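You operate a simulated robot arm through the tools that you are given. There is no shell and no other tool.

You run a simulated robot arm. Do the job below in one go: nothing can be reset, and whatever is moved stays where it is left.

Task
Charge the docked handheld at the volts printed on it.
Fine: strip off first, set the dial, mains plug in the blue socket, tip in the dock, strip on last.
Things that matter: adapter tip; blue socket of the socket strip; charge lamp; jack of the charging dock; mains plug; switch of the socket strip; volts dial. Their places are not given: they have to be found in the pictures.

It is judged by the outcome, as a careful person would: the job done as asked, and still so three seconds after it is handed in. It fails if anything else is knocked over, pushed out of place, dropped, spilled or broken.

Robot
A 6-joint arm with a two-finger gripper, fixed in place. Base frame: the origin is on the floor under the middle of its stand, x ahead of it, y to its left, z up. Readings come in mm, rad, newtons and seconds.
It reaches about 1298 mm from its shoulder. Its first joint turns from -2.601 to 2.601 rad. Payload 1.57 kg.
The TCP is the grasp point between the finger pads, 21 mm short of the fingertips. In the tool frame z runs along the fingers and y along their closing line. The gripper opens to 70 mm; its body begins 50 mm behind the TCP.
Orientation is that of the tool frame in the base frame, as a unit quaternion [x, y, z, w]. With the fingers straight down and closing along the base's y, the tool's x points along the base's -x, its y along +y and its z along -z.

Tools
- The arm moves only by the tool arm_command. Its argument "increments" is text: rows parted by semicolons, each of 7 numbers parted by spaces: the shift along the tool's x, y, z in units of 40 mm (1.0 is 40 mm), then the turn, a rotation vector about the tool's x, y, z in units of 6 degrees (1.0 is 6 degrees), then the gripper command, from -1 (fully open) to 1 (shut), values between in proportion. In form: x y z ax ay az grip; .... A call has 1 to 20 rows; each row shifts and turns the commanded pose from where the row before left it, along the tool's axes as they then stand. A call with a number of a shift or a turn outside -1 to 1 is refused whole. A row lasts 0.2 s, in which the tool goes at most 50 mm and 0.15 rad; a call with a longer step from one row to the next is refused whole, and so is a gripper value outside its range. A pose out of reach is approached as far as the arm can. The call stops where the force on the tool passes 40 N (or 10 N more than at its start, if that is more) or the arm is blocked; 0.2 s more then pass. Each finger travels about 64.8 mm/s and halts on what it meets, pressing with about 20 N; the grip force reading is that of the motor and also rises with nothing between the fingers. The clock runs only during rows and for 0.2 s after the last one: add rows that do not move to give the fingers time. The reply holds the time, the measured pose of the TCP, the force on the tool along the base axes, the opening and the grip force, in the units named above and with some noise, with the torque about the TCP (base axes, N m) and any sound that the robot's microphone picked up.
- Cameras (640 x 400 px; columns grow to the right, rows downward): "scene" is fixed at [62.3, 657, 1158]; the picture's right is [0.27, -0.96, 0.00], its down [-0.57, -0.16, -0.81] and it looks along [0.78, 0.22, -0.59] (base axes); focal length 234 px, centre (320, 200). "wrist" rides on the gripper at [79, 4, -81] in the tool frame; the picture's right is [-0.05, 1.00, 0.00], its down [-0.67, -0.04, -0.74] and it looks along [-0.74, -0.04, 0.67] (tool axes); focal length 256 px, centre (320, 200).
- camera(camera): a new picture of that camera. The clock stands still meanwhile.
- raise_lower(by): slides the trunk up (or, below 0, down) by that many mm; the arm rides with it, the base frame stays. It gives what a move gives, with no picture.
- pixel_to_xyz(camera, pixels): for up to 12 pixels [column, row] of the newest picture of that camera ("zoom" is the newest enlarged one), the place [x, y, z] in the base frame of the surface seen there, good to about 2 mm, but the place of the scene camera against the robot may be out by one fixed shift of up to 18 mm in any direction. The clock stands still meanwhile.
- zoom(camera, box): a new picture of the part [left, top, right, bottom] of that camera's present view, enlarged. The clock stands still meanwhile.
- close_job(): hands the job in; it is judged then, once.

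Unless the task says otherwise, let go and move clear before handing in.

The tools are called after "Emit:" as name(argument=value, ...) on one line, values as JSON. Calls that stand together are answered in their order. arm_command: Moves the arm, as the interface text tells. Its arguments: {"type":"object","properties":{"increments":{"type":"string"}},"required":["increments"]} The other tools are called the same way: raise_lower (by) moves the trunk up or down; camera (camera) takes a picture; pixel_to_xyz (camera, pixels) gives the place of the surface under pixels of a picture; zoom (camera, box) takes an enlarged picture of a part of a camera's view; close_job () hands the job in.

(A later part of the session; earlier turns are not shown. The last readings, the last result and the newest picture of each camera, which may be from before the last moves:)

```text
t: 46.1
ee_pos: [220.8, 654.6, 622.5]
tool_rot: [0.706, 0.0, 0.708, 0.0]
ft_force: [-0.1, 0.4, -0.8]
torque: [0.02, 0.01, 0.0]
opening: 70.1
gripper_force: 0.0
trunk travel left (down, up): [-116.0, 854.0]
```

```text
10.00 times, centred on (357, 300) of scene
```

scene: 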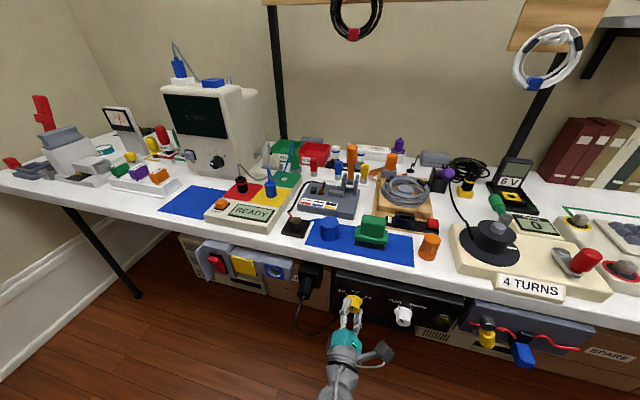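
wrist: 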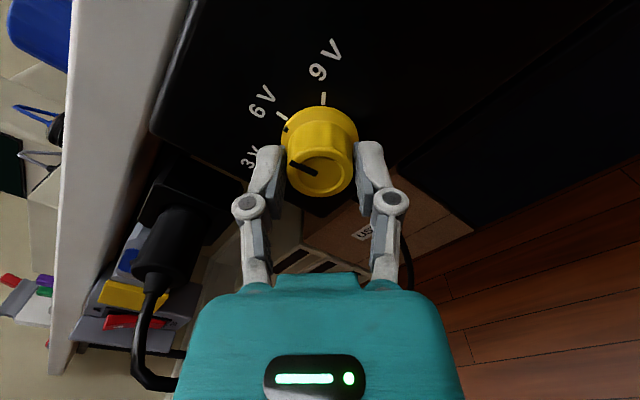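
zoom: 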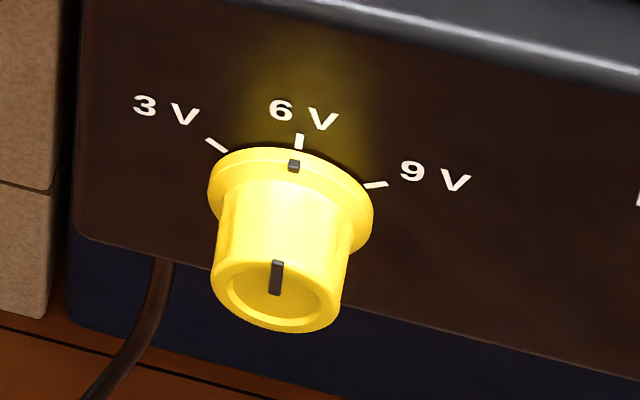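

The dial mark is exactly on the 6 V tick. Next is the mains plug: I'll move in front of it at a distance and look.

Emit:
arm_command(increments="0 -0.7 -0.4 0 0 0 -1; 0 -0.7 -0.4 0 0 0 -1; 0 -0.7 0 0 0 0 -1; 0 -0.7 0 0 0 0 -1; 0 0 0 0 0 0 -1")

Emit:
raise_lower(by=35)

Emit:
camera(camera="wrist")

Emit:
zoom(camera="wrist", box=[240, 10, 400, 130])

```text
t: 47.4
ee_pos: [188.1, 766.0, 621.7]
tool_rot: [0.705, -0.001, 0.709, -0.001]
ft_force: [0.5, 0.8, 0.3]
torque: [0.0, -0.03, -0.03]
opening: 69.9
gripper_force: 0.1
trunk travel left (down, up): [-116.0, 854.0]
```

```text
t: 48.1
ee_pos: [187.4, 766.0, 656.5]
tool_rot: [0.706, -0.001, 0.708, 0.0]
ft_force: [0.3, -0.2, -0.1]
torque: [-0.01, -0.02, 0.01]
opening: 70.1
gripper_force: 0.1
trunk travel left (down, up): [-151.0, 819.0]
```

```text
taken
```

wrist: 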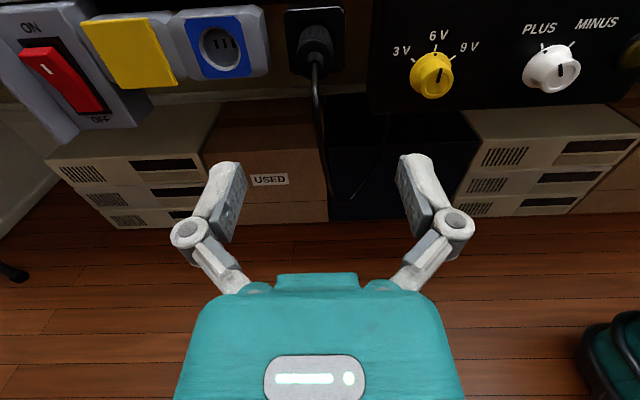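

```text
3.33 times, centred on (320, 70) of wrist
```

zoom: 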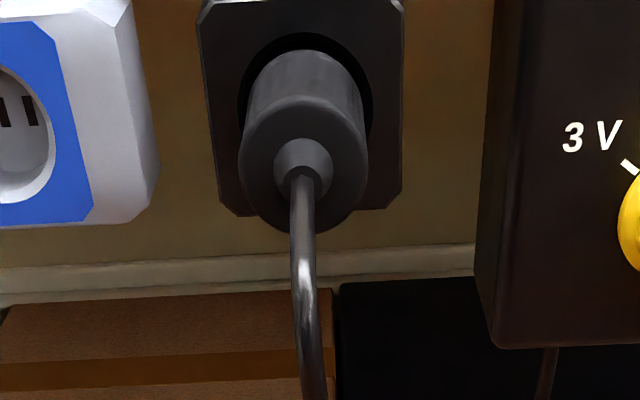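

The plug is a cylinder with its end at zoom (303,165) and the cable leaving at its middle and drooping. I'll measure plug and blue socket precisely.

Emit:
pixel_to_xyz(camera="zoom", pixels=[[262, 165], [250, 160], [355, 160], [303, 115], [300, 218], [303, 165], [303, 75], [260, 75], [352, 75], [225, 120], [390, 120], [302, 300]])

Emit:
pixel_to_xyz(camera="wrist", pixels=[[186, 40], [191, 75], [235, 18], [248, 70], [222, 27], [222, 70], [201, 48], [240, 48], [216, 44], [224, 43], [231, 42], [265, 60]])

Emit:
zoom(camera="wrist", box=[160, 0, 288, 80])

```text
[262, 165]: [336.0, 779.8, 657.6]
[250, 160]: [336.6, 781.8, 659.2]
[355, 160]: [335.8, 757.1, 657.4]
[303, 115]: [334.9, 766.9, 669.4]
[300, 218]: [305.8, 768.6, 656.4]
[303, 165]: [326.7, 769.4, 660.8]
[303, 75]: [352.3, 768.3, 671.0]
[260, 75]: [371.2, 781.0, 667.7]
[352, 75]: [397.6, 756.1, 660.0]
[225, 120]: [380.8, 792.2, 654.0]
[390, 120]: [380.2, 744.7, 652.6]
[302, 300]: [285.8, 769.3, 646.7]
```

```text
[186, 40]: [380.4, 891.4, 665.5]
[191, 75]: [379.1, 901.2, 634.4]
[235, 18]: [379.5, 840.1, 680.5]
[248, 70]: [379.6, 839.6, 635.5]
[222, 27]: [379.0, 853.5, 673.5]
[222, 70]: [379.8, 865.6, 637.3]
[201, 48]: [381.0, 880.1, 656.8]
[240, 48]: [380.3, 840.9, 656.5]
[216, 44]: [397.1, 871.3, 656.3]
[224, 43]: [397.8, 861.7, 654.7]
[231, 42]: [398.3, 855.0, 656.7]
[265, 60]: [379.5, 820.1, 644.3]
```

```text
5.00 times, centred on (224, 40) of wrist
```

zoom: 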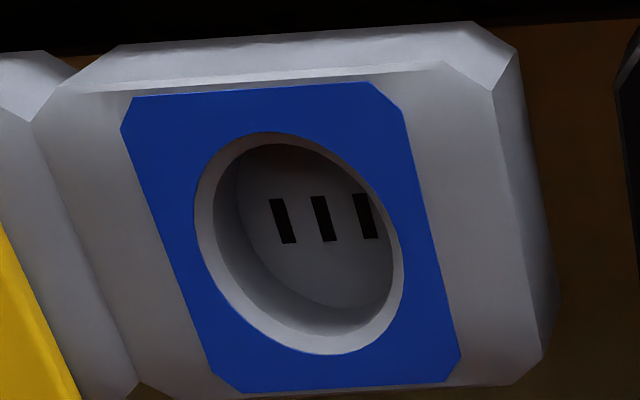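

I'll query the blue plate's corners and rim on this zoom to fix the socket's centre.

Emit:
pixel_to_xyz(camera="zoom", pixels=[[140, 104], [362, 90], [450, 350], [222, 378], [192, 205], [409, 268], [258, 124], [332, 362], [283, 220], [324, 218], [366, 215], [232, 280]])

Emit:
zoom(camera="wrist", box=[270, 0, 366, 90])

Emit:
pixel_to_xyz(camera="zoom", pixels=[[185, 70], [420, 55], [440, 300], [210, 315], [225, 200], [392, 200], [305, 110], [308, 170], [310, 225], [308, 260], [240, 130], [370, 130]])

```text
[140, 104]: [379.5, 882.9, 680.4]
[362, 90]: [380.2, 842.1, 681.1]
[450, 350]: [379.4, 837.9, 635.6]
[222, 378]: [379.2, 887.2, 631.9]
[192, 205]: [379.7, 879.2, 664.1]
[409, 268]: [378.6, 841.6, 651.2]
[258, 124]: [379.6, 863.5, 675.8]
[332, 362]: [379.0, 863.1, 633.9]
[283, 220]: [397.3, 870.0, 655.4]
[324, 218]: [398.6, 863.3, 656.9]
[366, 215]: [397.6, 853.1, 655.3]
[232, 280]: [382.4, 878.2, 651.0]
```

```text
4.44 times, centred on (318, 45) of wrist
```

zoom: 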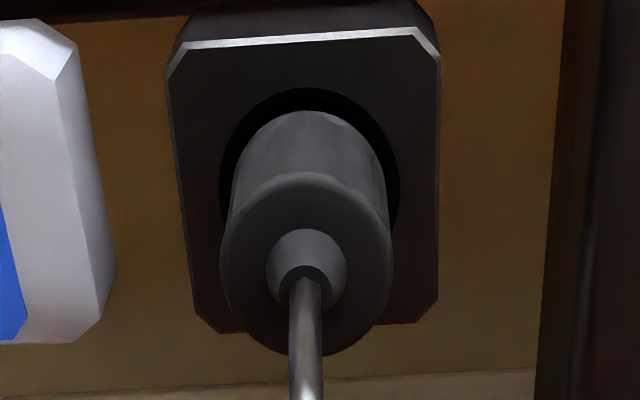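

```text
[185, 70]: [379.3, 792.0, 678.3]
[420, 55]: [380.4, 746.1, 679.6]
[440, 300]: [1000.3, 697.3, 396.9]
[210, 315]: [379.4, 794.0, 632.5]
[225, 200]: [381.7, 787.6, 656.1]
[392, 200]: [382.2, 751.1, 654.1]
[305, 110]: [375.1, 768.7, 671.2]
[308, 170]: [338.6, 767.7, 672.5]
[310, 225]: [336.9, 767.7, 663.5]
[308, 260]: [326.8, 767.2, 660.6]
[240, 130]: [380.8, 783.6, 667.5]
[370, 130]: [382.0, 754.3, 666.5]
```

Socket centre ≈ (380, 862.5, 656.5); plug axis ≈ (y 769.3, z 656.5), end at x≈337, with its cable drooping toward the robot. I'll tilt the tool 42° nose-down so the palm clears the cable, then correct height with the trunk.

Emit:
arm_command(increments="0 0 0 0 -1 0 -1; 0 0 0 0 -1 0 -1; 0 0 0 0 -1 0 -1; 0 0 0 0 -1 0 -1; 0 0 0 0 -1 0 -1; 0 0 0 0 -1 0 -1; 0 0 0 0 -1 0 -1; 0 0 0 0 0 0 -1")

Emit:
camera(camera="scene")

```text
t: 49.9
ee_pos: [187.9, 765.8, 533.1]
tool_rot: [0.913, 0.0, 0.409, 0.0]
ft_force: [-0.9, 0.0, 0.4]
torque: [0.0, 0.01, -0.03]
opening: 70.1
gripper_force: 0.1
out of reach, approached as far as the arm can: row 1, 2, 3, 4, 5, 6, 7
trunk travel left (down, up): [-151.0, 819.0]
```

```text
taken
```

scene: 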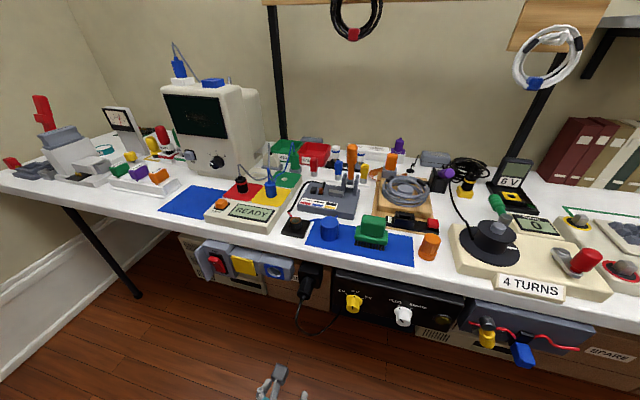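

z fell to 533 as predicted (pivot 186 mm behind). I'll raise the trunk 124 mm and look.

Emit:
raise_lower(by=123.5)

Emit:
camera(camera="wrist")

```text
t: 51.5
ee_pos: [187.2, 764.9, 653.6]
tool_rot: [0.913, -0.001, 0.409, 0.0]
ft_force: [0.5, 0.4, -0.4]
torque: [-0.02, -0.02, -0.02]
opening: 69.9
gripper_force: 0.0
trunk travel left (down, up): [-275.0, 695.0]
```

```text
taken
```

wrist: 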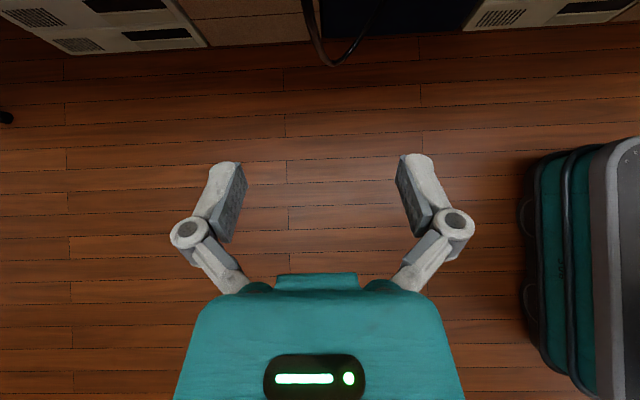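

Now forward toward the plug with a small y correction, stopping short to check.

Emit:
arm_command(increments="0.667 -0.1 0.747 0 0 0 -1; 0.667 0 0.747 0 0 0 -1; 0.4 0 0.448 0 0 0 -1; 0 0 0 0 0 0 -1")

Emit:
camera(camera="wrist")

```text
t: 52.5
ee_pos: [293.0, 770.3, 654.9]
tool_rot: [0.912, -0.001, 0.41, 0.0]
ft_force: [-0.2, -1.1, -0.9]
torque: [0.04, 0.01, -0.02]
opening: 70.0
gripper_force: 0.1
trunk travel left (down, up): [-275.0, 695.0]
```

```text
taken
```

wrist: 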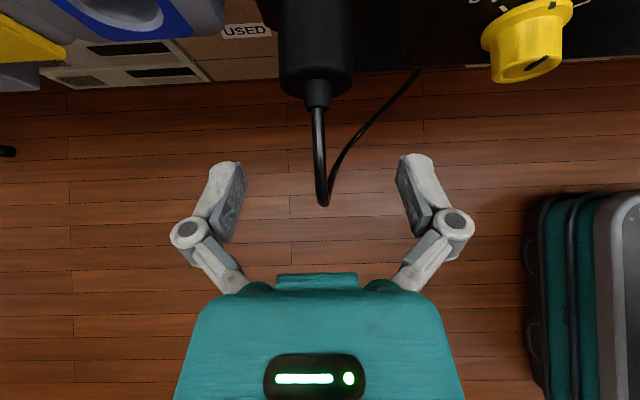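

The plug is straight ahead at (316,60) with its cable dropping at (322,200). I'll measure it from above.

Emit:
pixel_to_xyz(camera="wrist", pixels=[[316, 40], [284, 60], [348, 60], [316, 60], [316, 75], [317, 92], [319, 130], [322, 190], [316, 105], [285, 40], [345, 40], [316, 20]])

Emit:
zoom(camera="wrist", box=[240, 0, 400, 120])

```text
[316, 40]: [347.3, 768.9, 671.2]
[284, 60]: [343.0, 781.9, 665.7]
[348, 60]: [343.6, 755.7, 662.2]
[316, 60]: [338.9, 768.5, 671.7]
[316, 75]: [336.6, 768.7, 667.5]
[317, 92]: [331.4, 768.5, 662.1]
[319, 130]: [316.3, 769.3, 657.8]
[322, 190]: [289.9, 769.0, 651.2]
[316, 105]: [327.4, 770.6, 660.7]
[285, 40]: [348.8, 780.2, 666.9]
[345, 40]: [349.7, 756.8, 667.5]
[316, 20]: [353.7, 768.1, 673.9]
```

```text
3.33 times, centred on (320, 60) of wrist
```

zoom: 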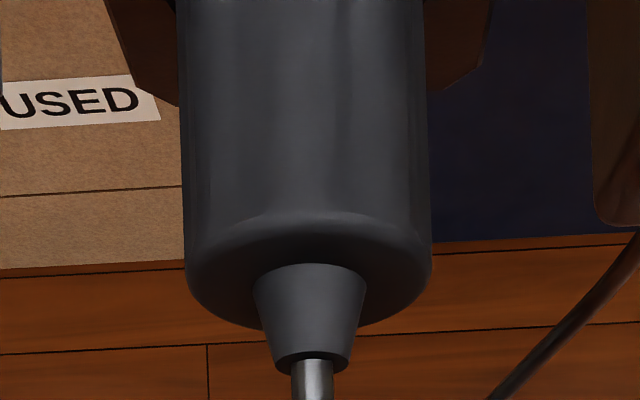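

Plug axis is y≈768.8, z≈657, diameter ≈31 mm. I'll raise 2 mm, move in to x≈348 and close.

Emit:
raise_lower(by=2)

Emit:
arm_command(increments="0.5 0.035 0.56 0 0 0 -1; 0.25 0 0.28 0 0 0 -1; 0.167 0 0.187 0 0 0 -1; 0 0 0 0 0 0 -1")

Emit:
camera(camera="wrist")

```text
t: 53.0
ee_pos: [293.5, 771.1, 658.4]
tool_rot: [0.912, -0.001, 0.41, 0.0]
ft_force: [0.5, -0.7, 0.3]
torque: [0.0, -0.01, 0.02]
opening: 70.1
gripper_force: 0.0
trunk travel left (down, up): [-277.0, 693.0]
```

```text
t: 54.0
ee_pos: [348.9, 769.9, 658.3]
tool_rot: [0.912, -0.002, 0.41, 0.001]
ft_force: [0.2, 0.3, -0.5]
torque: [0.0, 0.0, 0.0]
opening: 69.9
gripper_force: 0.1
trunk travel left (down, up): [-277.0, 693.0]
```

```text
taken
```

wrist: 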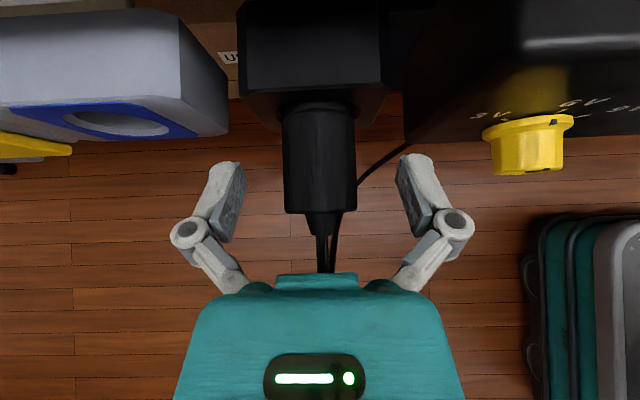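

The plug is centred between the fingers at (320,160) and the palm clears the cable. Closing now.

Emit:
arm_command(increments="0 0 0 0 0 0 0; 0 0 0 0 0 0 1; 0 0 0 0 0 0 1; 0 0 0 0 0 0 1; 0 0 0 0 0 0 1")

Emit:
camera(camera="wrist")

```text
t: 55.2
ee_pos: [347.5, 770.6, 657.5]
tool_rot: [0.912, 0.0, 0.41, 0.0]
ft_force: [-2.6, 2.1, 2.7]
torque: [0.06, -0.05, 0.08]
opening: 31.4
gripper_force: 19.5
trunk travel left (down, up): [-277.0, 693.0]
```

```text
taken
```

wrist: 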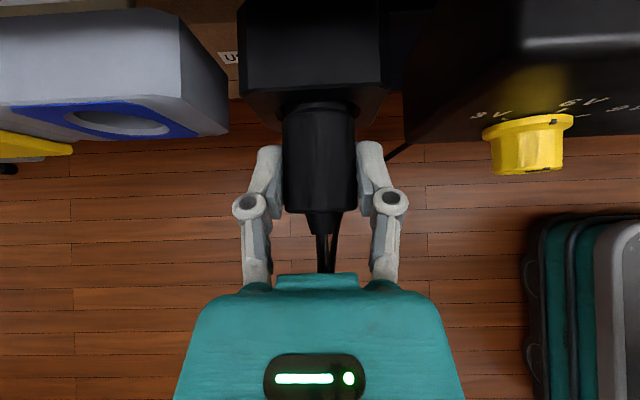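

Gripped at 31.4 mm. I'll pull straight back along −x in 10 mm steps.

Emit:
arm_command(increments="-0.0834 0 -0.0934 0 0 0 1; -0.167 0 -0.187 0 0 0 1; -0.167 0 -0.187 0 0 0 1; -0.167 0 -0.187 0 0 0 1; 0 0 0 0 0 0 1")

Emit:
camera(camera="wrist")

```text
t: 56.4
ee_pos: [313.1, 769.5, 658.4]
tool_rot: [0.912, -0.001, 0.41, 0.0]
ft_force: [-0.3, 0.3, 0.9]
torque: [-0.01, 0.02, 0.02]
opening: 31.5
gripper_force: 20.2
trunk travel left (down, up): [-277.0, 693.0]
```

```text
taken
```

wrist: 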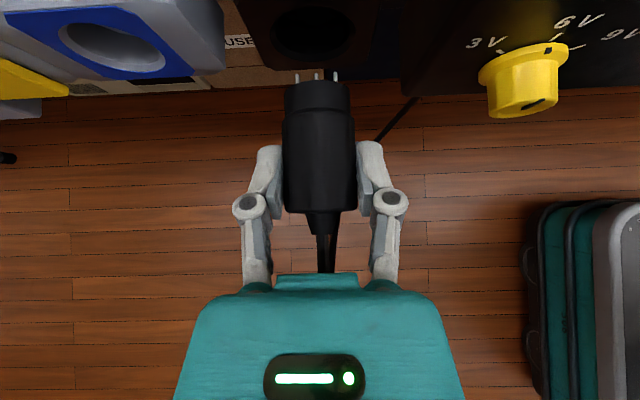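

The plug is out — three prongs show at (297–337,75). I'll measure the prongs and check the plug is straight.

Emit:
zoom(camera="wrist", box=[240, 40, 400, 160])

Emit:
pixel_to_xyz(camera="wrist", pixels=[[297, 76], [317, 76], [335, 76], [297, 82], [317, 81], [336, 80], [318, 90], [318, 110], [318, 130], [318, 190], [290, 150], [348, 150]])

```text
3.33 times, centred on (320, 100) of wrist
```

zoom: 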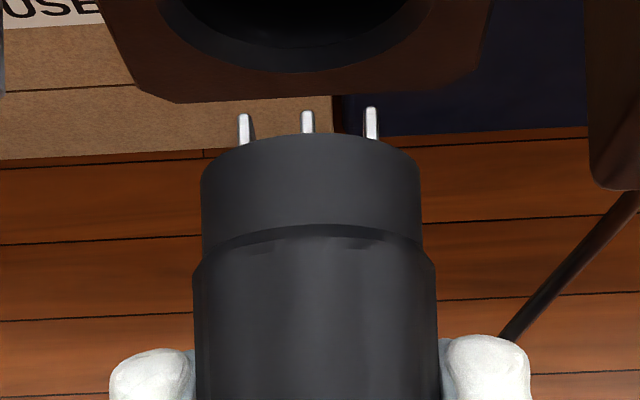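

```text
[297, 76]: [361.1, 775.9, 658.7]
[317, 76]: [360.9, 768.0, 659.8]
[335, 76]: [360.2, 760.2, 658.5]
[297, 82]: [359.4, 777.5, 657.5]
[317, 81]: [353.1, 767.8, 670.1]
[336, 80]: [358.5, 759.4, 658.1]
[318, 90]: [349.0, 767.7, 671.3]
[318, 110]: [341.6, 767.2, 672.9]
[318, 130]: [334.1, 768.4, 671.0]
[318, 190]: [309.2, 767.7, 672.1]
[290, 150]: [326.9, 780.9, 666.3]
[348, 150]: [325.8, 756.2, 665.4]
```

Prongs sit at y≈776/768/760, z≈658.5, tips x≈362. I'll retreat 20 mm and carry the plug 94 mm toward +y, in front of the blue socket.

Emit:
arm_command(increments="-0.167 0 -0.187 0 0 0 1; -0.167 0 -0.187 0 0 0 1; 0 -0.4 0 0 0 0 1; 0 -0.4 0 0 0 0 1; 0 -0.4 0 0 0 0 1; 0 -0.4 0 0 0 0 1; 0 -0.4 0 0 0 0 1; 0 -0.35 0 0 0 0 1; 0 0 0 0 0 0 1")

Emit:
camera(camera="wrist")

Emit:
camera(camera="scene")

```text
t: 58.4
ee_pos: [290.4, 862.9, 659.5]
tool_rot: [0.912, 0.0, 0.41, 0.0]
ft_force: [0.5, 0.9, 0.2]
torque: [0.01, 0.0, 0.03]
opening: 31.5
gripper_force: 20.4
trunk travel left (down, up): [-277.0, 693.0]
```

```text
taken
```

wrist: 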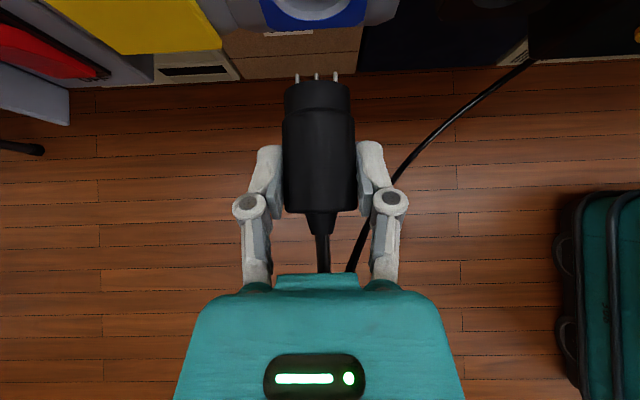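

```text
taken
```

scene: 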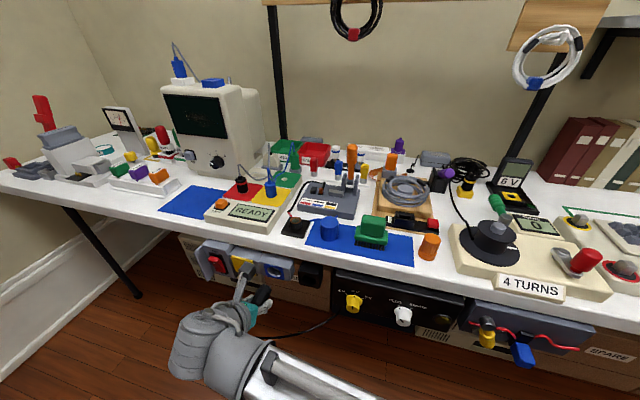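

The plug is in front of the blue socket (312,10). I'll advance 18 mm to see both the prongs and the rim.

Emit:
arm_command(increments="0.15 0 0.168 0 0 0 1; 0.15 0 0.168 0 0 0 1; 0 0 0 0 0 0 1")

Emit:
camera(camera="wrist")

Emit:
zoom(camera="wrist", box=[230, 0, 402, 108])

```text
t: 59.2
ee_pos: [312.6, 862.9, 657.4]
tool_rot: [0.912, -0.001, 0.409, 0.0]
ft_force: [0.4, 0.5, 0.2]
torque: [-0.03, 0.03, 0.01]
opening: 31.8
gripper_force: 19.4
trunk travel left (down, up): [-277.0, 693.0]
```

```text
taken
```

wrist: 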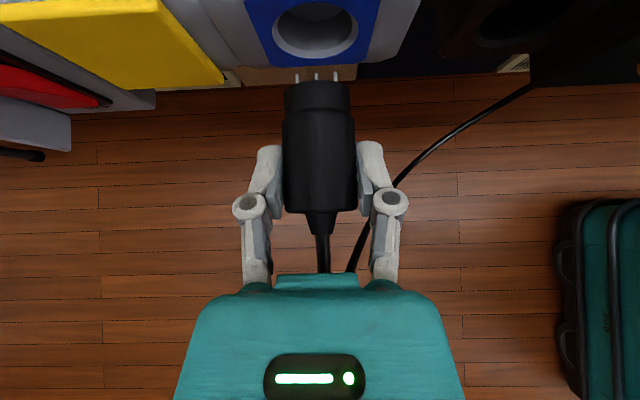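

```text
3.70 times, centred on (316, 54) of wrist
```

zoom: 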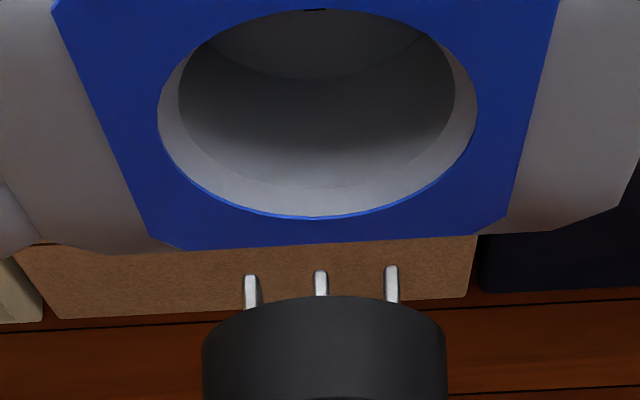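

I can compare directly: rim spans zoom columns 158–478 and the prongs are at 250/320/391, a bit of the middle slot at (314,9). I'll get their coordinates.

Emit:
pixel_to_xyz(camera="zoom", pixels=[[153, 105], [484, 105], [318, 225], [314, 10], [250, 282], [320, 278], [391, 273], [100, 60], [540, 60], [170, 235], [490, 222], [322, 350]])

```text
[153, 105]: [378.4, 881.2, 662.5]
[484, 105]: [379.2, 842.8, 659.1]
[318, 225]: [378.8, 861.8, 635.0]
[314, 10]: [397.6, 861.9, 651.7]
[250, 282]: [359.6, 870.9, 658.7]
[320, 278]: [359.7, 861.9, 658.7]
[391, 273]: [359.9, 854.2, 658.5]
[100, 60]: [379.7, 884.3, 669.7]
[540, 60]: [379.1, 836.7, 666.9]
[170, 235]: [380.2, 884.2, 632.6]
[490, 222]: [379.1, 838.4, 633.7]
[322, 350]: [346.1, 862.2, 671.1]
```

Rim centre y≈862.0, slot 861.9, prongs centred 862.3 — aligned. I'll insert slowly along +x in small steps watching force.

Emit:
arm_command(increments="0.134 0 0.149 0 0 0 1; 0.134 0 0.149 0 0 0 1; 0.134 0 0.149 0 0 0 1; 0.067 0 0.075 0 0 0 1; 0 0 0 0 0 0 1")

Emit:
camera(camera="wrist")

```text
t: 60.4
ee_pos: [340.9, 863.0, 658.1]
tool_rot: [0.912, 0.0, 0.41, -0.001]
ft_force: [-0.1, -0.4, 0.0]
torque: [-0.01, 0.02, 0.01]
opening: 31.4
gripper_force: 21.0
trunk travel left (down, up): [-277.0, 693.0]
```

```text
taken
```

wrist: 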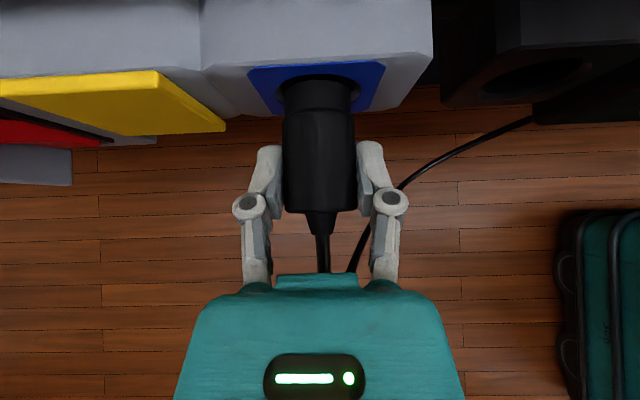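

No force yet, and the plug nose is inside the rim at (318,85). Continue in 2 mm steps.

Emit:
arm_command(increments="0.0334 0 0.0374 0 0 0 1; 0.0334 0 0.0374 0 0 0 1; 0.0334 0 0.0374 0 0 0 1; 0.0334 0 0.0374 0 0 0 1; 0 0 0 0 0 0 1")

```text
t: 61.6
ee_pos: [345.1, 862.3, 658.7]
tool_rot: [0.913, -0.001, 0.409, 0.0]
ft_force: [-12.2, 2.5, -0.1]
torque: [0.01, 0.1, 0.07]
opening: 31.6
gripper_force: 20.4
trunk travel left (down, up): [-277.0, 693.0]
```

Force −12 N at x≈345: either the prongs meet the floor beside the slots or insertion friction begins. I'll look.

Emit:
camera(camera="wrist")

Emit:
zoom(camera="wrist", box=[240, 30, 400, 130])

Emit:
zoom(camera="scene", box=[220, 245, 300, 305])

```text
taken
```

wrist: 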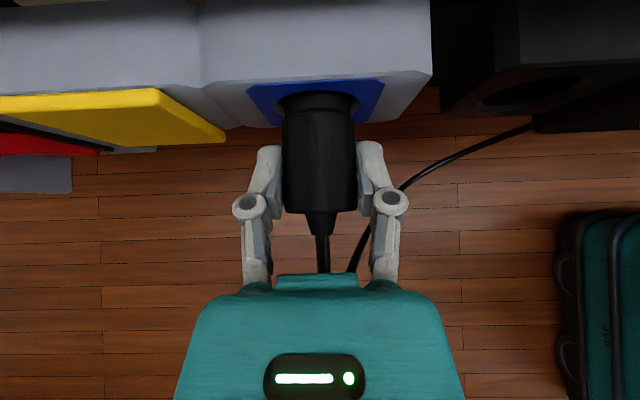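

```text
4.00 times, centred on (320, 80) of wrist
```

zoom: 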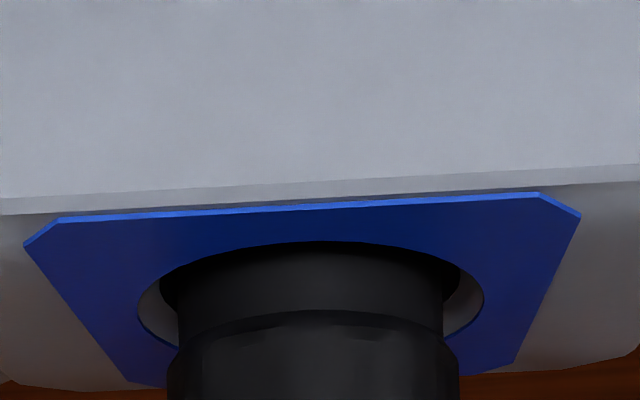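

```text
6.67 times, centred on (260, 275) of scene
```

zoom: 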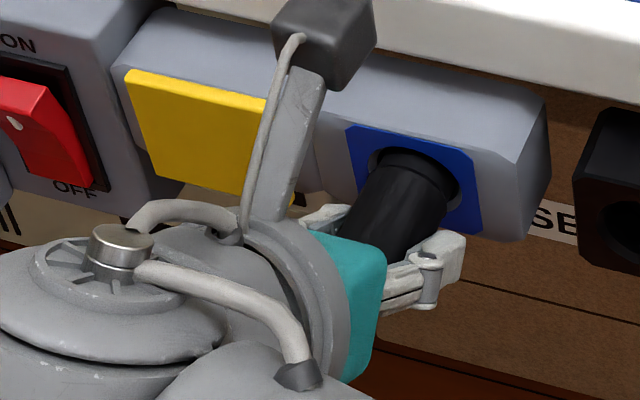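

The nose is centred in the rim (plug 178–443 vs rim 138–483). I'll push a little harder, still in small steps.

Emit:
arm_command(increments="0.0334 0 0.0374 0 0 0 1; 0.0334 0 0.0374 0 0 0 1; 0.0334 0 0.0374 0 0 0 1; 0 0 0 0 0 0 1")

```text
t: 62.6
ee_pos: [351.2, 862.7, 658.0]
tool_rot: [0.913, 0.0, 0.408, 0.0]
ft_force: [-25.1, -7.4, -3.3]
torque: [0.0, 0.13, -0.18]
opening: 31.6
gripper_force: 20.2
trunk travel left (down, up): [-277.0, 693.0]
```

It advanced to x≈351 at −25 N. I need to see whether the plug went in or slid in the fingers.

Emit:
camera(camera="wrist")

Emit:
zoom(camera="wrist", box=[240, 30, 400, 130])

Emit:
pixel_to_xyz(camera="wrist", pixels=[[318, 150], [318, 200], [318, 225], [318, 232], [318, 110]])

```text
taken
```

wrist: 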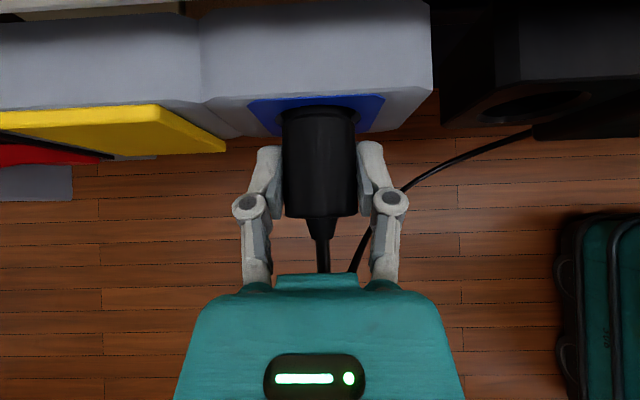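

```text
4.00 times, centred on (320, 80) of wrist
```

zoom: 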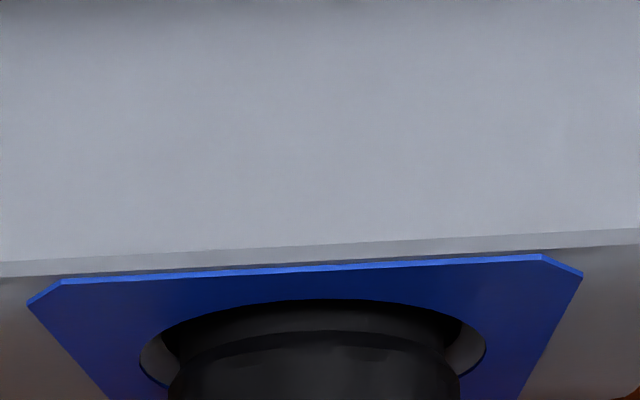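

```text
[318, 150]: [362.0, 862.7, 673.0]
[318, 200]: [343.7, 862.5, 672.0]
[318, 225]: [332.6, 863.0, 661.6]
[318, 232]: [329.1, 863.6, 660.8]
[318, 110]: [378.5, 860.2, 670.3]
```

The plug advanced about 4 mm (shoulder nearer the rim) and slid ~2 mm in the fingers. I'll keep pushing gently to see if it seats.

Emit:
arm_command(increments="0.0334 0 0.0374 0 0 0 1; 0.0334 0 0.0374 0 0 0 1; 0 0 0 0 0 0 1; 0 0 0 0 0 0 1")

Emit:
camera(camera="wrist")

Emit:
zoom(camera="wrist", box=[240, 50, 400, 150])

```text
t: 63.6
ee_pos: [356.6, 862.6, 658.9]
tool_rot: [0.912, -0.001, 0.411, 0.0]
ft_force: [-23.7, -10.2, -2.8]
torque: [-0.04, 0.2, -0.25]
opening: 31.6
gripper_force: 20.0
trunk travel left (down, up): [-277.0, 693.0]
```

```text
taken
```

wrist: 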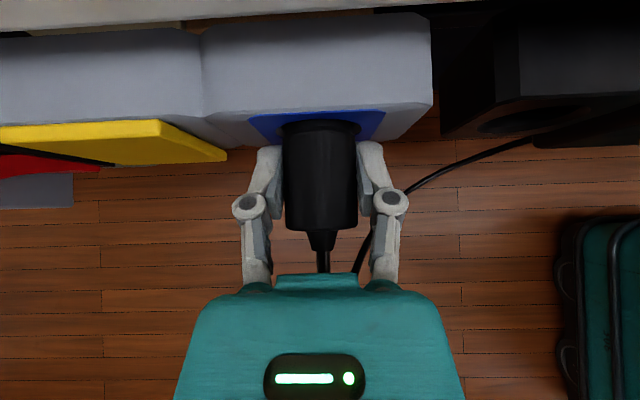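

```text
4.00 times, centred on (320, 100) of wrist
```

zoom: 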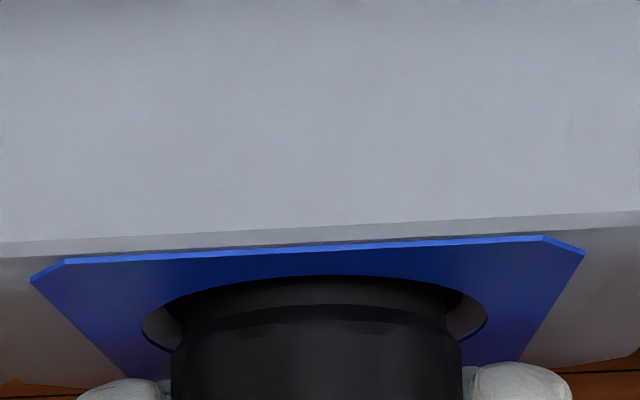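

The plug stopped and slid ~5 mm in the fingers at ~24 N with a −10 N side force, so it's blocked. I'll measure where its shoulder and rear really are.

Emit:
pixel_to_xyz(camera="zoom", pixels=[[315, 318], [315, 300], [315, 290], [315, 345], [315, 262], [140, 320], [492, 320], [180, 360], [455, 360]])

Emit:
pixel_to_xyz(camera="wrist", pixels=[[320, 226], [321, 234], [322, 248], [320, 180], [290, 180], [350, 180], [286, 224], [355, 222]])

```text
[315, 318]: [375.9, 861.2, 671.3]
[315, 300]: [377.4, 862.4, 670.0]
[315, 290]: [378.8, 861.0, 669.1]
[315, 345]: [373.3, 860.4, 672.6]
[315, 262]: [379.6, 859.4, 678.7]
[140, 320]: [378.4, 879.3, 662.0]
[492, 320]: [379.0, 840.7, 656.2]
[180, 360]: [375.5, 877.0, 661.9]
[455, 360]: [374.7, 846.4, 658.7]
```

```text
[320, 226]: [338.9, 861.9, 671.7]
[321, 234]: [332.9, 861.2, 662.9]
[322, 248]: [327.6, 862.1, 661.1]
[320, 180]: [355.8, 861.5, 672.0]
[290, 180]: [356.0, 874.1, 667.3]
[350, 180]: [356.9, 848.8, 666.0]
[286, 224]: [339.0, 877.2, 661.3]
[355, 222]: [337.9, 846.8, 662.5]
```

The prong tips are just at the recess floor (shoulder x≈376) but not in the slots, and the fingertips are now nearly at the plate. I'll take the plug back to its parking block so I can regrip it farther back and measure the slots precisely.

Emit:
arm_command(increments="-0.167 0 -0.187 0 0 0 1; -0.167 0 -0.187 0 0 0 1; -0.167 0 -0.187 0 0 0 1; -0.167 0 -0.187 0 0 0 1; -0.167 0 -0.187 0 0 0 1; 0 0 0 0 0 0 1")

Emit:
camera(camera="wrist")

Emit:
zoom(camera="wrist", box=[230, 0, 402, 108])

```text
t: 65.0
ee_pos: [306.0, 862.4, 659.3]
tool_rot: [0.912, 0.0, 0.41, -0.001]
ft_force: [0.3, 0.1, 0.0]
torque: [0.02, -0.01, 0.01]
opening: 31.8
gripper_force: 20.0
trunk travel left (down, up): [-277.0, 693.0]
```

```text
taken
```

wrist: 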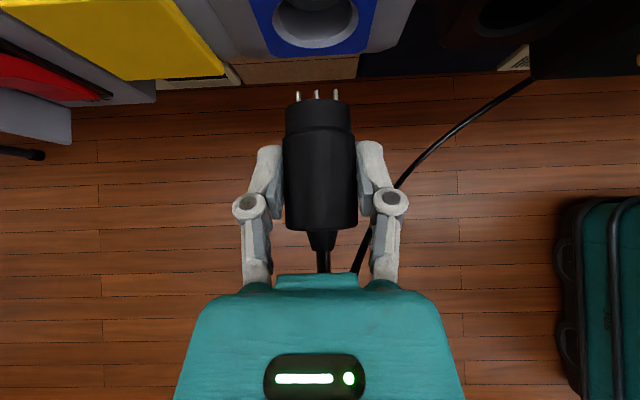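

```text
3.70 times, centred on (316, 54) of wrist
```

zoom: 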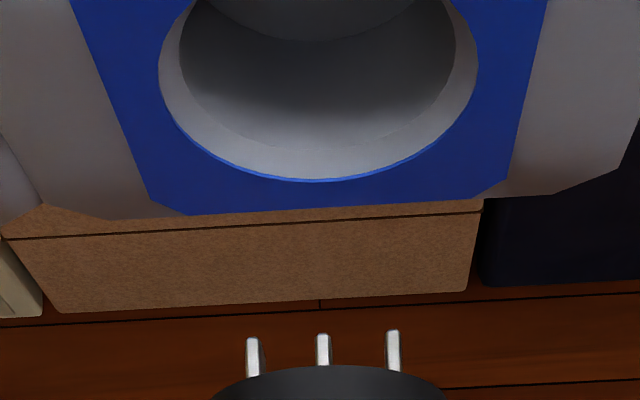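

The plug is still straight in the grip. I'll carry it 94 mm back toward −y and look at the parking hole before entering.

Emit:
arm_command(increments="0 0.4 0 0 0 0 1; 0 0.4 0 0 0 0 1; 0 0.4 0 0 0 0 1; 0 0.4 0 0 0 0 1; 0 0.4 0 0 0 0 1; 0 0.35 0 0 0 0 1; 0.1 0 0.112 0 0 0 1; 0.1 0 0.112 0 0 0 1; 0 0 0 0 0 0 1")

Emit:
camera(camera="wrist")

Emit:
zoom(camera="wrist", box=[230, 0, 402, 108])

```text
t: 67.0
ee_pos: [318.2, 768.8, 657.2]
tool_rot: [0.912, -0.001, 0.41, 0.0]
ft_force: [-0.5, -0.4, -0.5]
torque: [0.0, 0.01, -0.02]
opening: 31.5
gripper_force: 19.8
trunk travel left (down, up): [-277.0, 693.0]
```

```text
taken
```

wrist: 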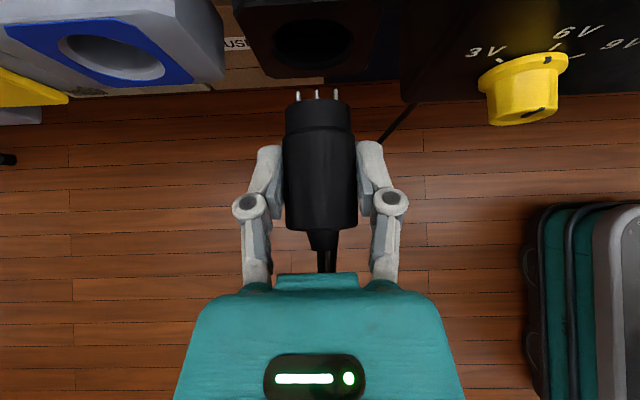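

```text
3.70 times, centred on (316, 54) of wrist
```

zoom: 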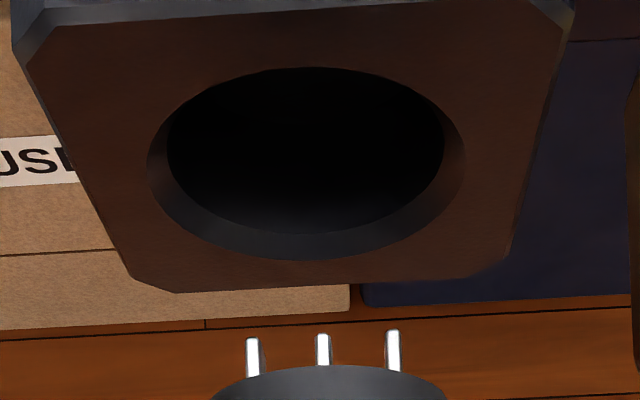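

The parking hole is ~1 mm to the left of the prongs, so I'll shift 1.2 mm and go in, slowing near the end.

Emit:
arm_command(increments="0.15 -0.03 0.168 0 0 0 1; 0.15 0 0.168 0 0 0 1; 0.15 0 0.168 0 0 0 1; 0.05 0 0.056 0 0 0 1; 0 0 0 0 0 0 1")

Emit:
camera(camera="wrist")

```text
t: 68.2
ee_pos: [348.9, 769.5, 658.5]
tool_rot: [0.912, 0.0, 0.41, -0.001]
ft_force: [-2.1, -1.3, -0.2]
torque: [0.01, -0.01, 0.0]
opening: 31.6
gripper_force: 20.2
trunk travel left (down, up): [-277.0, 693.0]
```

```text
taken
```

wrist: 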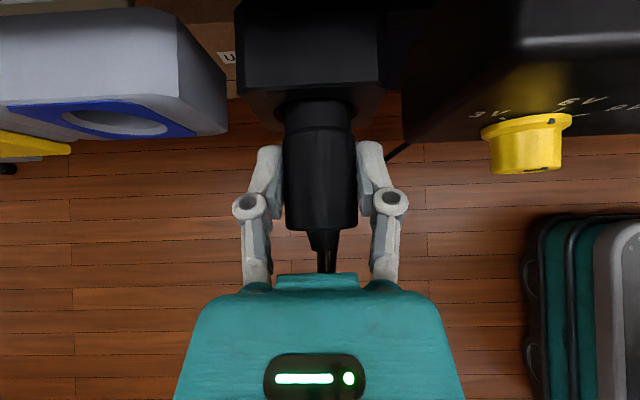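

Nearly there: the shoulder is ~7 mm short of the original parked depth. I'll push 7 mm more in 1–2 mm steps.

Emit:
arm_command(increments="0.0334 0 0.0374 0 0 0 1; 0.0334 0 0.0374 0 0 0 1; 0.0334 0 0.0374 0 0 0 1; 0.0167 0 0.0187 0 0 0 1; 0 0 0 0 0 0 1")

Emit:
camera(camera="wrist")

Emit:
zoom(camera="wrist", box=[240, 70, 400, 170])

```text
t: 69.4
ee_pos: [354.6, 769.8, 658.8]
tool_rot: [0.912, 0.0, 0.41, -0.001]
ft_force: [-1.8, 5.6, 5.6]
torque: [0.0, -0.14, 0.13]
opening: 31.5
gripper_force: 20.1
trunk travel left (down, up): [-277.0, 693.0]
```

```text
taken
```

wrist: 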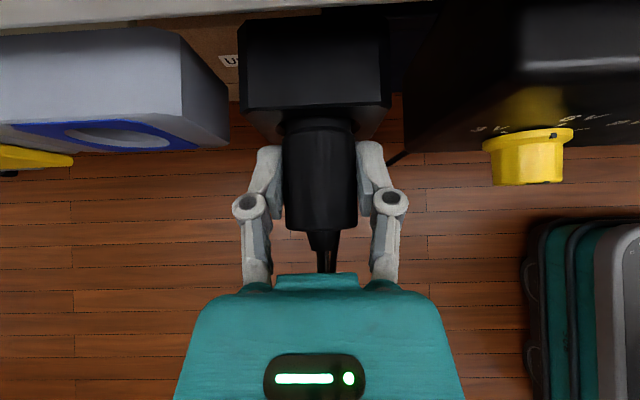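

```text
4.00 times, centred on (320, 120) of wrist
```

zoom: 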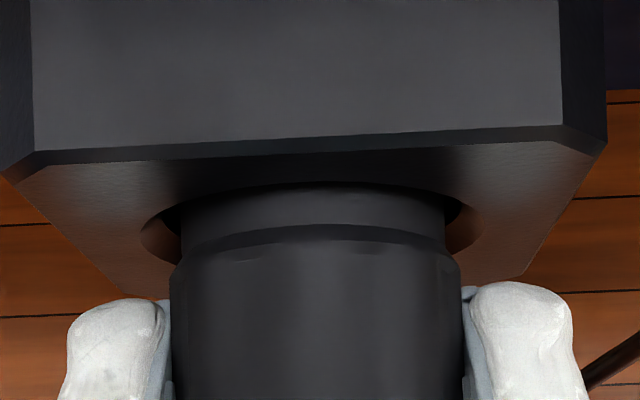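

Small side forces (+5.6 y, +5.6 z) show the hole guiding the nose. I'll check the rear edge position against the original 337.

Emit:
pixel_to_xyz(camera="wrist", pixels=[[320, 222], [320, 226], [320, 229], [310, 226], [330, 226], [323, 234], [320, 180], [290, 190], [350, 190]])

```text
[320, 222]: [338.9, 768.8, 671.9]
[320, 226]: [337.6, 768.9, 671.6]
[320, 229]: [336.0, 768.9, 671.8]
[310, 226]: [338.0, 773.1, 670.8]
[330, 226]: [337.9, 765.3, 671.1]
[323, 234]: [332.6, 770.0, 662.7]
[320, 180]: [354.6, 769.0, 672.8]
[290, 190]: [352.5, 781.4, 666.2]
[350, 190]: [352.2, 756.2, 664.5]
```

The rear is at x≈336, the original parked depth. I'll open the fingers and back off slightly, then check it stays.

Emit:
arm_command(increments="0 0 0 0 0 0 0.3; 0 0 0 0 0 0 0; 0 0 0 0 0 0 -0.5; 0 0 0 0 0 0 -1; 0 0 0 0 0 0 -1")

Emit:
camera(camera="wrist")

```text
t: 70.6
ee_pos: [355.0, 768.5, 658.9]
tool_rot: [0.912, 0.0, 0.41, -0.001]
ft_force: [0.5, 0.8, 0.6]
torque: [0.03, -0.02, -0.03]
opening: 69.8
gripper_force: 0.1
trunk travel left (down, up): [-277.0, 693.0]
```

```text
taken
```

wrist: 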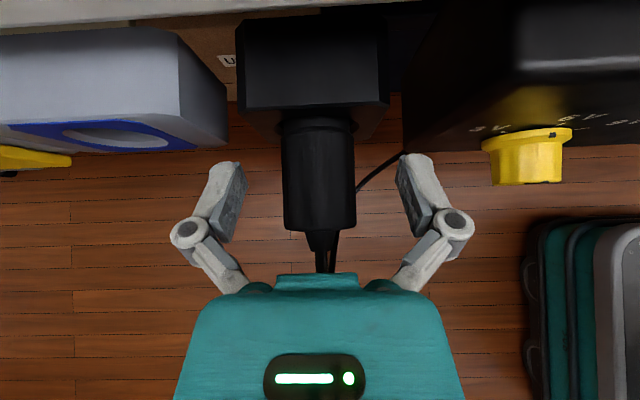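

The plug stays parked. Empty-handed, I'll back off, level the tool and look closely into the blue socket to fix the slot positions.

Emit:
arm_command(increments="-0.5 0 -0.56 0 0 0 -1; -0.667 0 -0.747 0 0 0 -1; -0.667 0 -0.747 0 0 0 -1; 0 0 0 0 1 0 -1; 0 0 0 0 1 0 -1; 0 0 0 0 1 0 -1; 0 0 0 0 1 0 -1; 0 0 0 0 1 0 -1; 0 0 0 0 1 0 -1; 0 0 0 0 1 0 -1; 0 0 0 0 1 0 -1; 0 0 0 0 1 0 -1; 0 0 0 0 0 0 -1")

```text
t: 73.4
ee_pos: [244.8, 769.1, 821.0]
tool_rot: [0.626, 0.0, 0.779, -0.001]
ft_force: [0.7, -0.2, -0.2]
torque: [0.03, 0.04, -0.03]
opening: 70.0
gripper_force: 0.1
out of reach, approached as far as the arm can: row 3, 4, 5, 6, 7, 8, 9, 10, 11, 12
trunk travel left (down, up): [-277.0, 693.0]
```

I'll shift to y≈862 first, then lower the trunk so the camera looks into the socket.

Emit:
arm_command(increments="0 -0.8 0 0 0 0 -1; 0 -0.8 0 0 0 0 -1; 0 -0.725 0 0 0 0 -1; 0 0 0 0 0 0 -1")

Emit:
raise_lower(by=-180)

Emit:
camera(camera="wrist")

```text
t: 74.4
ee_pos: [243.8, 863.0, 821.9]
tool_rot: [0.626, -0.001, 0.78, -0.001]
ft_force: [0.2, -0.3, -0.3]
torque: [-0.03, -0.03, 0.0]
opening: 70.0
gripper_force: 0.1
trunk travel left (down, up): [-277.0, 693.0]
```

```text
t: 76.4
ee_pos: [245.1, 862.5, 641.8]
tool_rot: [0.626, -0.001, 0.78, -0.001]
ft_force: [-0.3, -0.1, 0.2]
torque: [-0.01, 0.0, 0.0]
opening: 70.1
gripper_force: 0.0
trunk travel left (down, up): [-97.0, 873.0]
```

```text
taken
```

wrist: 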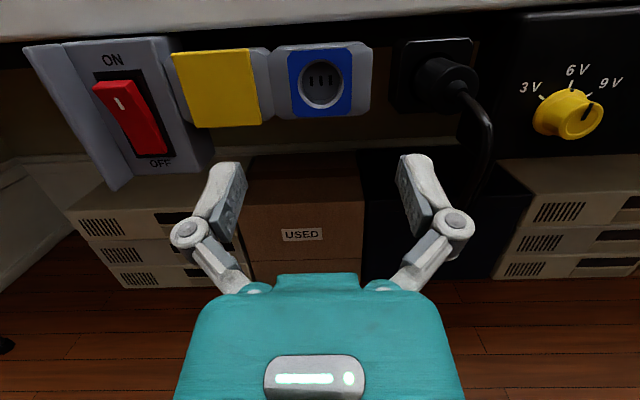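

The socket is well visible at (320,82). I'll go 55 mm closer for a precise look.

Emit:
arm_command(increments="-0.148 0 0.67 0 0 0 -1; -0.148 0 0.67 0 0 0 -1; 0 0 0 0 0 0 -1")

Emit:
camera(camera="wrist")

Emit:
zoom(camera="wrist", box=[272, 20, 368, 80])

```text
t: 77.2
ee_pos: [302.4, 862.9, 641.7]
tool_rot: [0.626, -0.001, 0.78, 0.0]
ft_force: [0.0, 0.5, -0.4]
torque: [0.02, 0.02, -0.02]
opening: 70.2
gripper_force: 0.0
trunk travel left (down, up): [-97.0, 873.0]
```

```text
taken
```

wrist: 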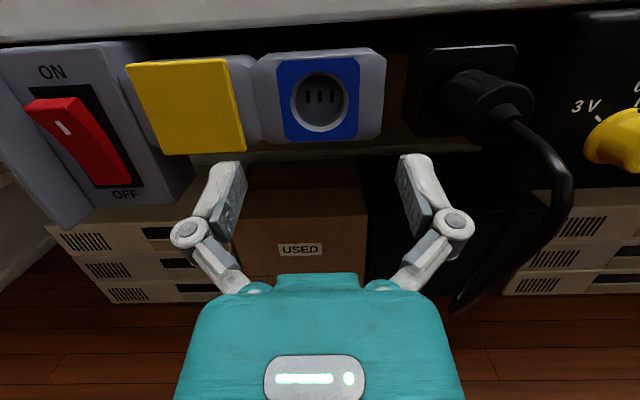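

```text
6.67 times, centred on (320, 50) of wrist
```

zoom: 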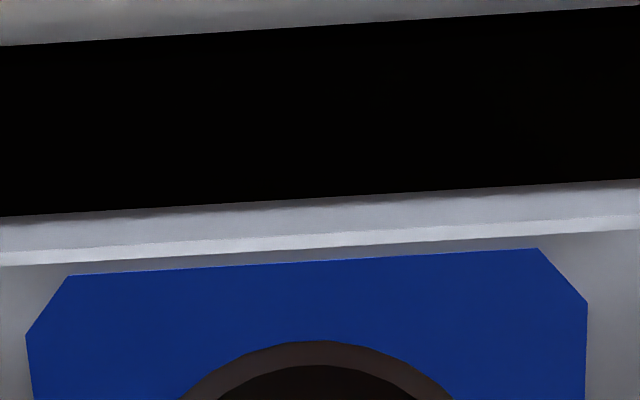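

Emit:
zoom(camera="wrist", box=[266, 50, 378, 145])

```text
4.21 times, centred on (322, 98) of wrist
```

zoom: 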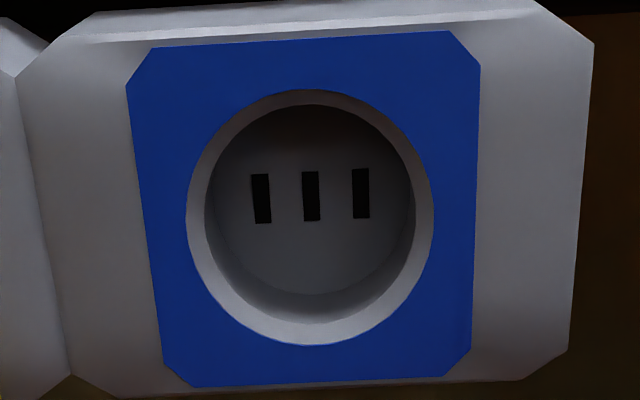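

The three slots are clearly seen at zoom (261,199), (311,196), (361,193), centred in the recess. I'll read their places several times to average out noise.

Emit:
pixel_to_xyz(camera="zoom", pixels=[[261, 185], [261, 199], [261, 213], [311, 182], [311, 196], [311, 210], [361, 180], [361, 193], [361, 207], [311, 190], [311, 203], [286, 198]])

Emit:
pixel_to_xyz(camera="zoom", pixels=[[261, 199], [311, 196], [361, 193], [261, 199], [311, 196], [361, 193], [182, 215], [439, 215], [310, 85], [310, 351], [135, 218], [472, 218]])

Emit:
pixel_to_xyz(camera="zoom", pixels=[[182, 215], [439, 215], [182, 200], [439, 200], [182, 230], [439, 230], [310, 85], [310, 351], [300, 85], [300, 351], [320, 85], [320, 351]])

```text
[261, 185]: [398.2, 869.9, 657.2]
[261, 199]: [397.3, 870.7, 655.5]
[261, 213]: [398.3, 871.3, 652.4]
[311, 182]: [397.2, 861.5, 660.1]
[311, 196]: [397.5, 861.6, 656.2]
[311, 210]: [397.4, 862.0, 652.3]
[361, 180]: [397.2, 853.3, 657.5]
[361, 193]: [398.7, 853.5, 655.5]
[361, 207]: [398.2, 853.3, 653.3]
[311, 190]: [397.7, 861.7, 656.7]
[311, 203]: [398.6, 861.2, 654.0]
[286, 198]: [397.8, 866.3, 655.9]
```

```text
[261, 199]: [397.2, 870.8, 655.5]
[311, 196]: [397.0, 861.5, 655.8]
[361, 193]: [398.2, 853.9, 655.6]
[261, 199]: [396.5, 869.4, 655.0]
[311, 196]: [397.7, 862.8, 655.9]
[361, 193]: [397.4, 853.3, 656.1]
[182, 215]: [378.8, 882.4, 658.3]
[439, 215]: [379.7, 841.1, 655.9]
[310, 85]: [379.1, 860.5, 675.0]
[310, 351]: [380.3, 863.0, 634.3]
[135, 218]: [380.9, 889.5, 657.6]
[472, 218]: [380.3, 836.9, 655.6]
```

```text
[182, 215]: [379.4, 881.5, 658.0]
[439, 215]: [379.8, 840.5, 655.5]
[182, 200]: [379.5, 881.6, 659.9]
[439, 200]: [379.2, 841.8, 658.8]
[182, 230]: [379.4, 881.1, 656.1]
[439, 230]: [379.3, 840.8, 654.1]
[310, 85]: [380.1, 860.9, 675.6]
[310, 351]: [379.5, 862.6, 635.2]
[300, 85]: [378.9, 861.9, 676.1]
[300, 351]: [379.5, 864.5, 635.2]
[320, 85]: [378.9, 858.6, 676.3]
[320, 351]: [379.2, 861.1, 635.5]
```

Slot centres: y≈861.9 (870.4/861.8/853.5), z≈655.6, so the plug was about 0.5 mm too far +y and maybe 1 mm high. I'll check the cable's reach before going back to regrip.

Emit:
pixel_to_xyz(camera="wrist", pixels=[[525, 130], [555, 160], [567, 195], [545, 245], [500, 290], [460, 308]])

Emit:
arm_command(increments="0.148 0 -0.67 0 0 0 -1; 0.148 0 -0.67 0 0 0 -1; 0 0 0 0 0 0 -1")

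Emit:
raise_lower(by=180)

```text
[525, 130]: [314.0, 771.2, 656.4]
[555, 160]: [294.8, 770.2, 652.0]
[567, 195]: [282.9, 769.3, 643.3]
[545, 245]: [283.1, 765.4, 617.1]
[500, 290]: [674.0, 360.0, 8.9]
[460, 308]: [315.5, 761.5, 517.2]
```

```text
t: 78.0
ee_pos: [244.6, 863.1, 641.7]
tool_rot: [0.627, -0.001, 0.779, 0.0]
ft_force: [0.4, 1.0, 0.5]
torque: [-0.05, 0.01, 0.0]
opening: 69.7
gripper_force: 0.1
trunk travel left (down, up): [-97.0, 873.0]
```

```text
t: 80.0
ee_pos: [244.5, 862.9, 822.1]
tool_rot: [0.627, 0.0, 0.779, -0.001]
ft_force: [0.4, 0.0, 0.4]
torque: [-0.03, 0.01, 0.05]
opening: 70.0
gripper_force: 0.1
trunk travel left (down, up): [-277.0, 693.0]
```

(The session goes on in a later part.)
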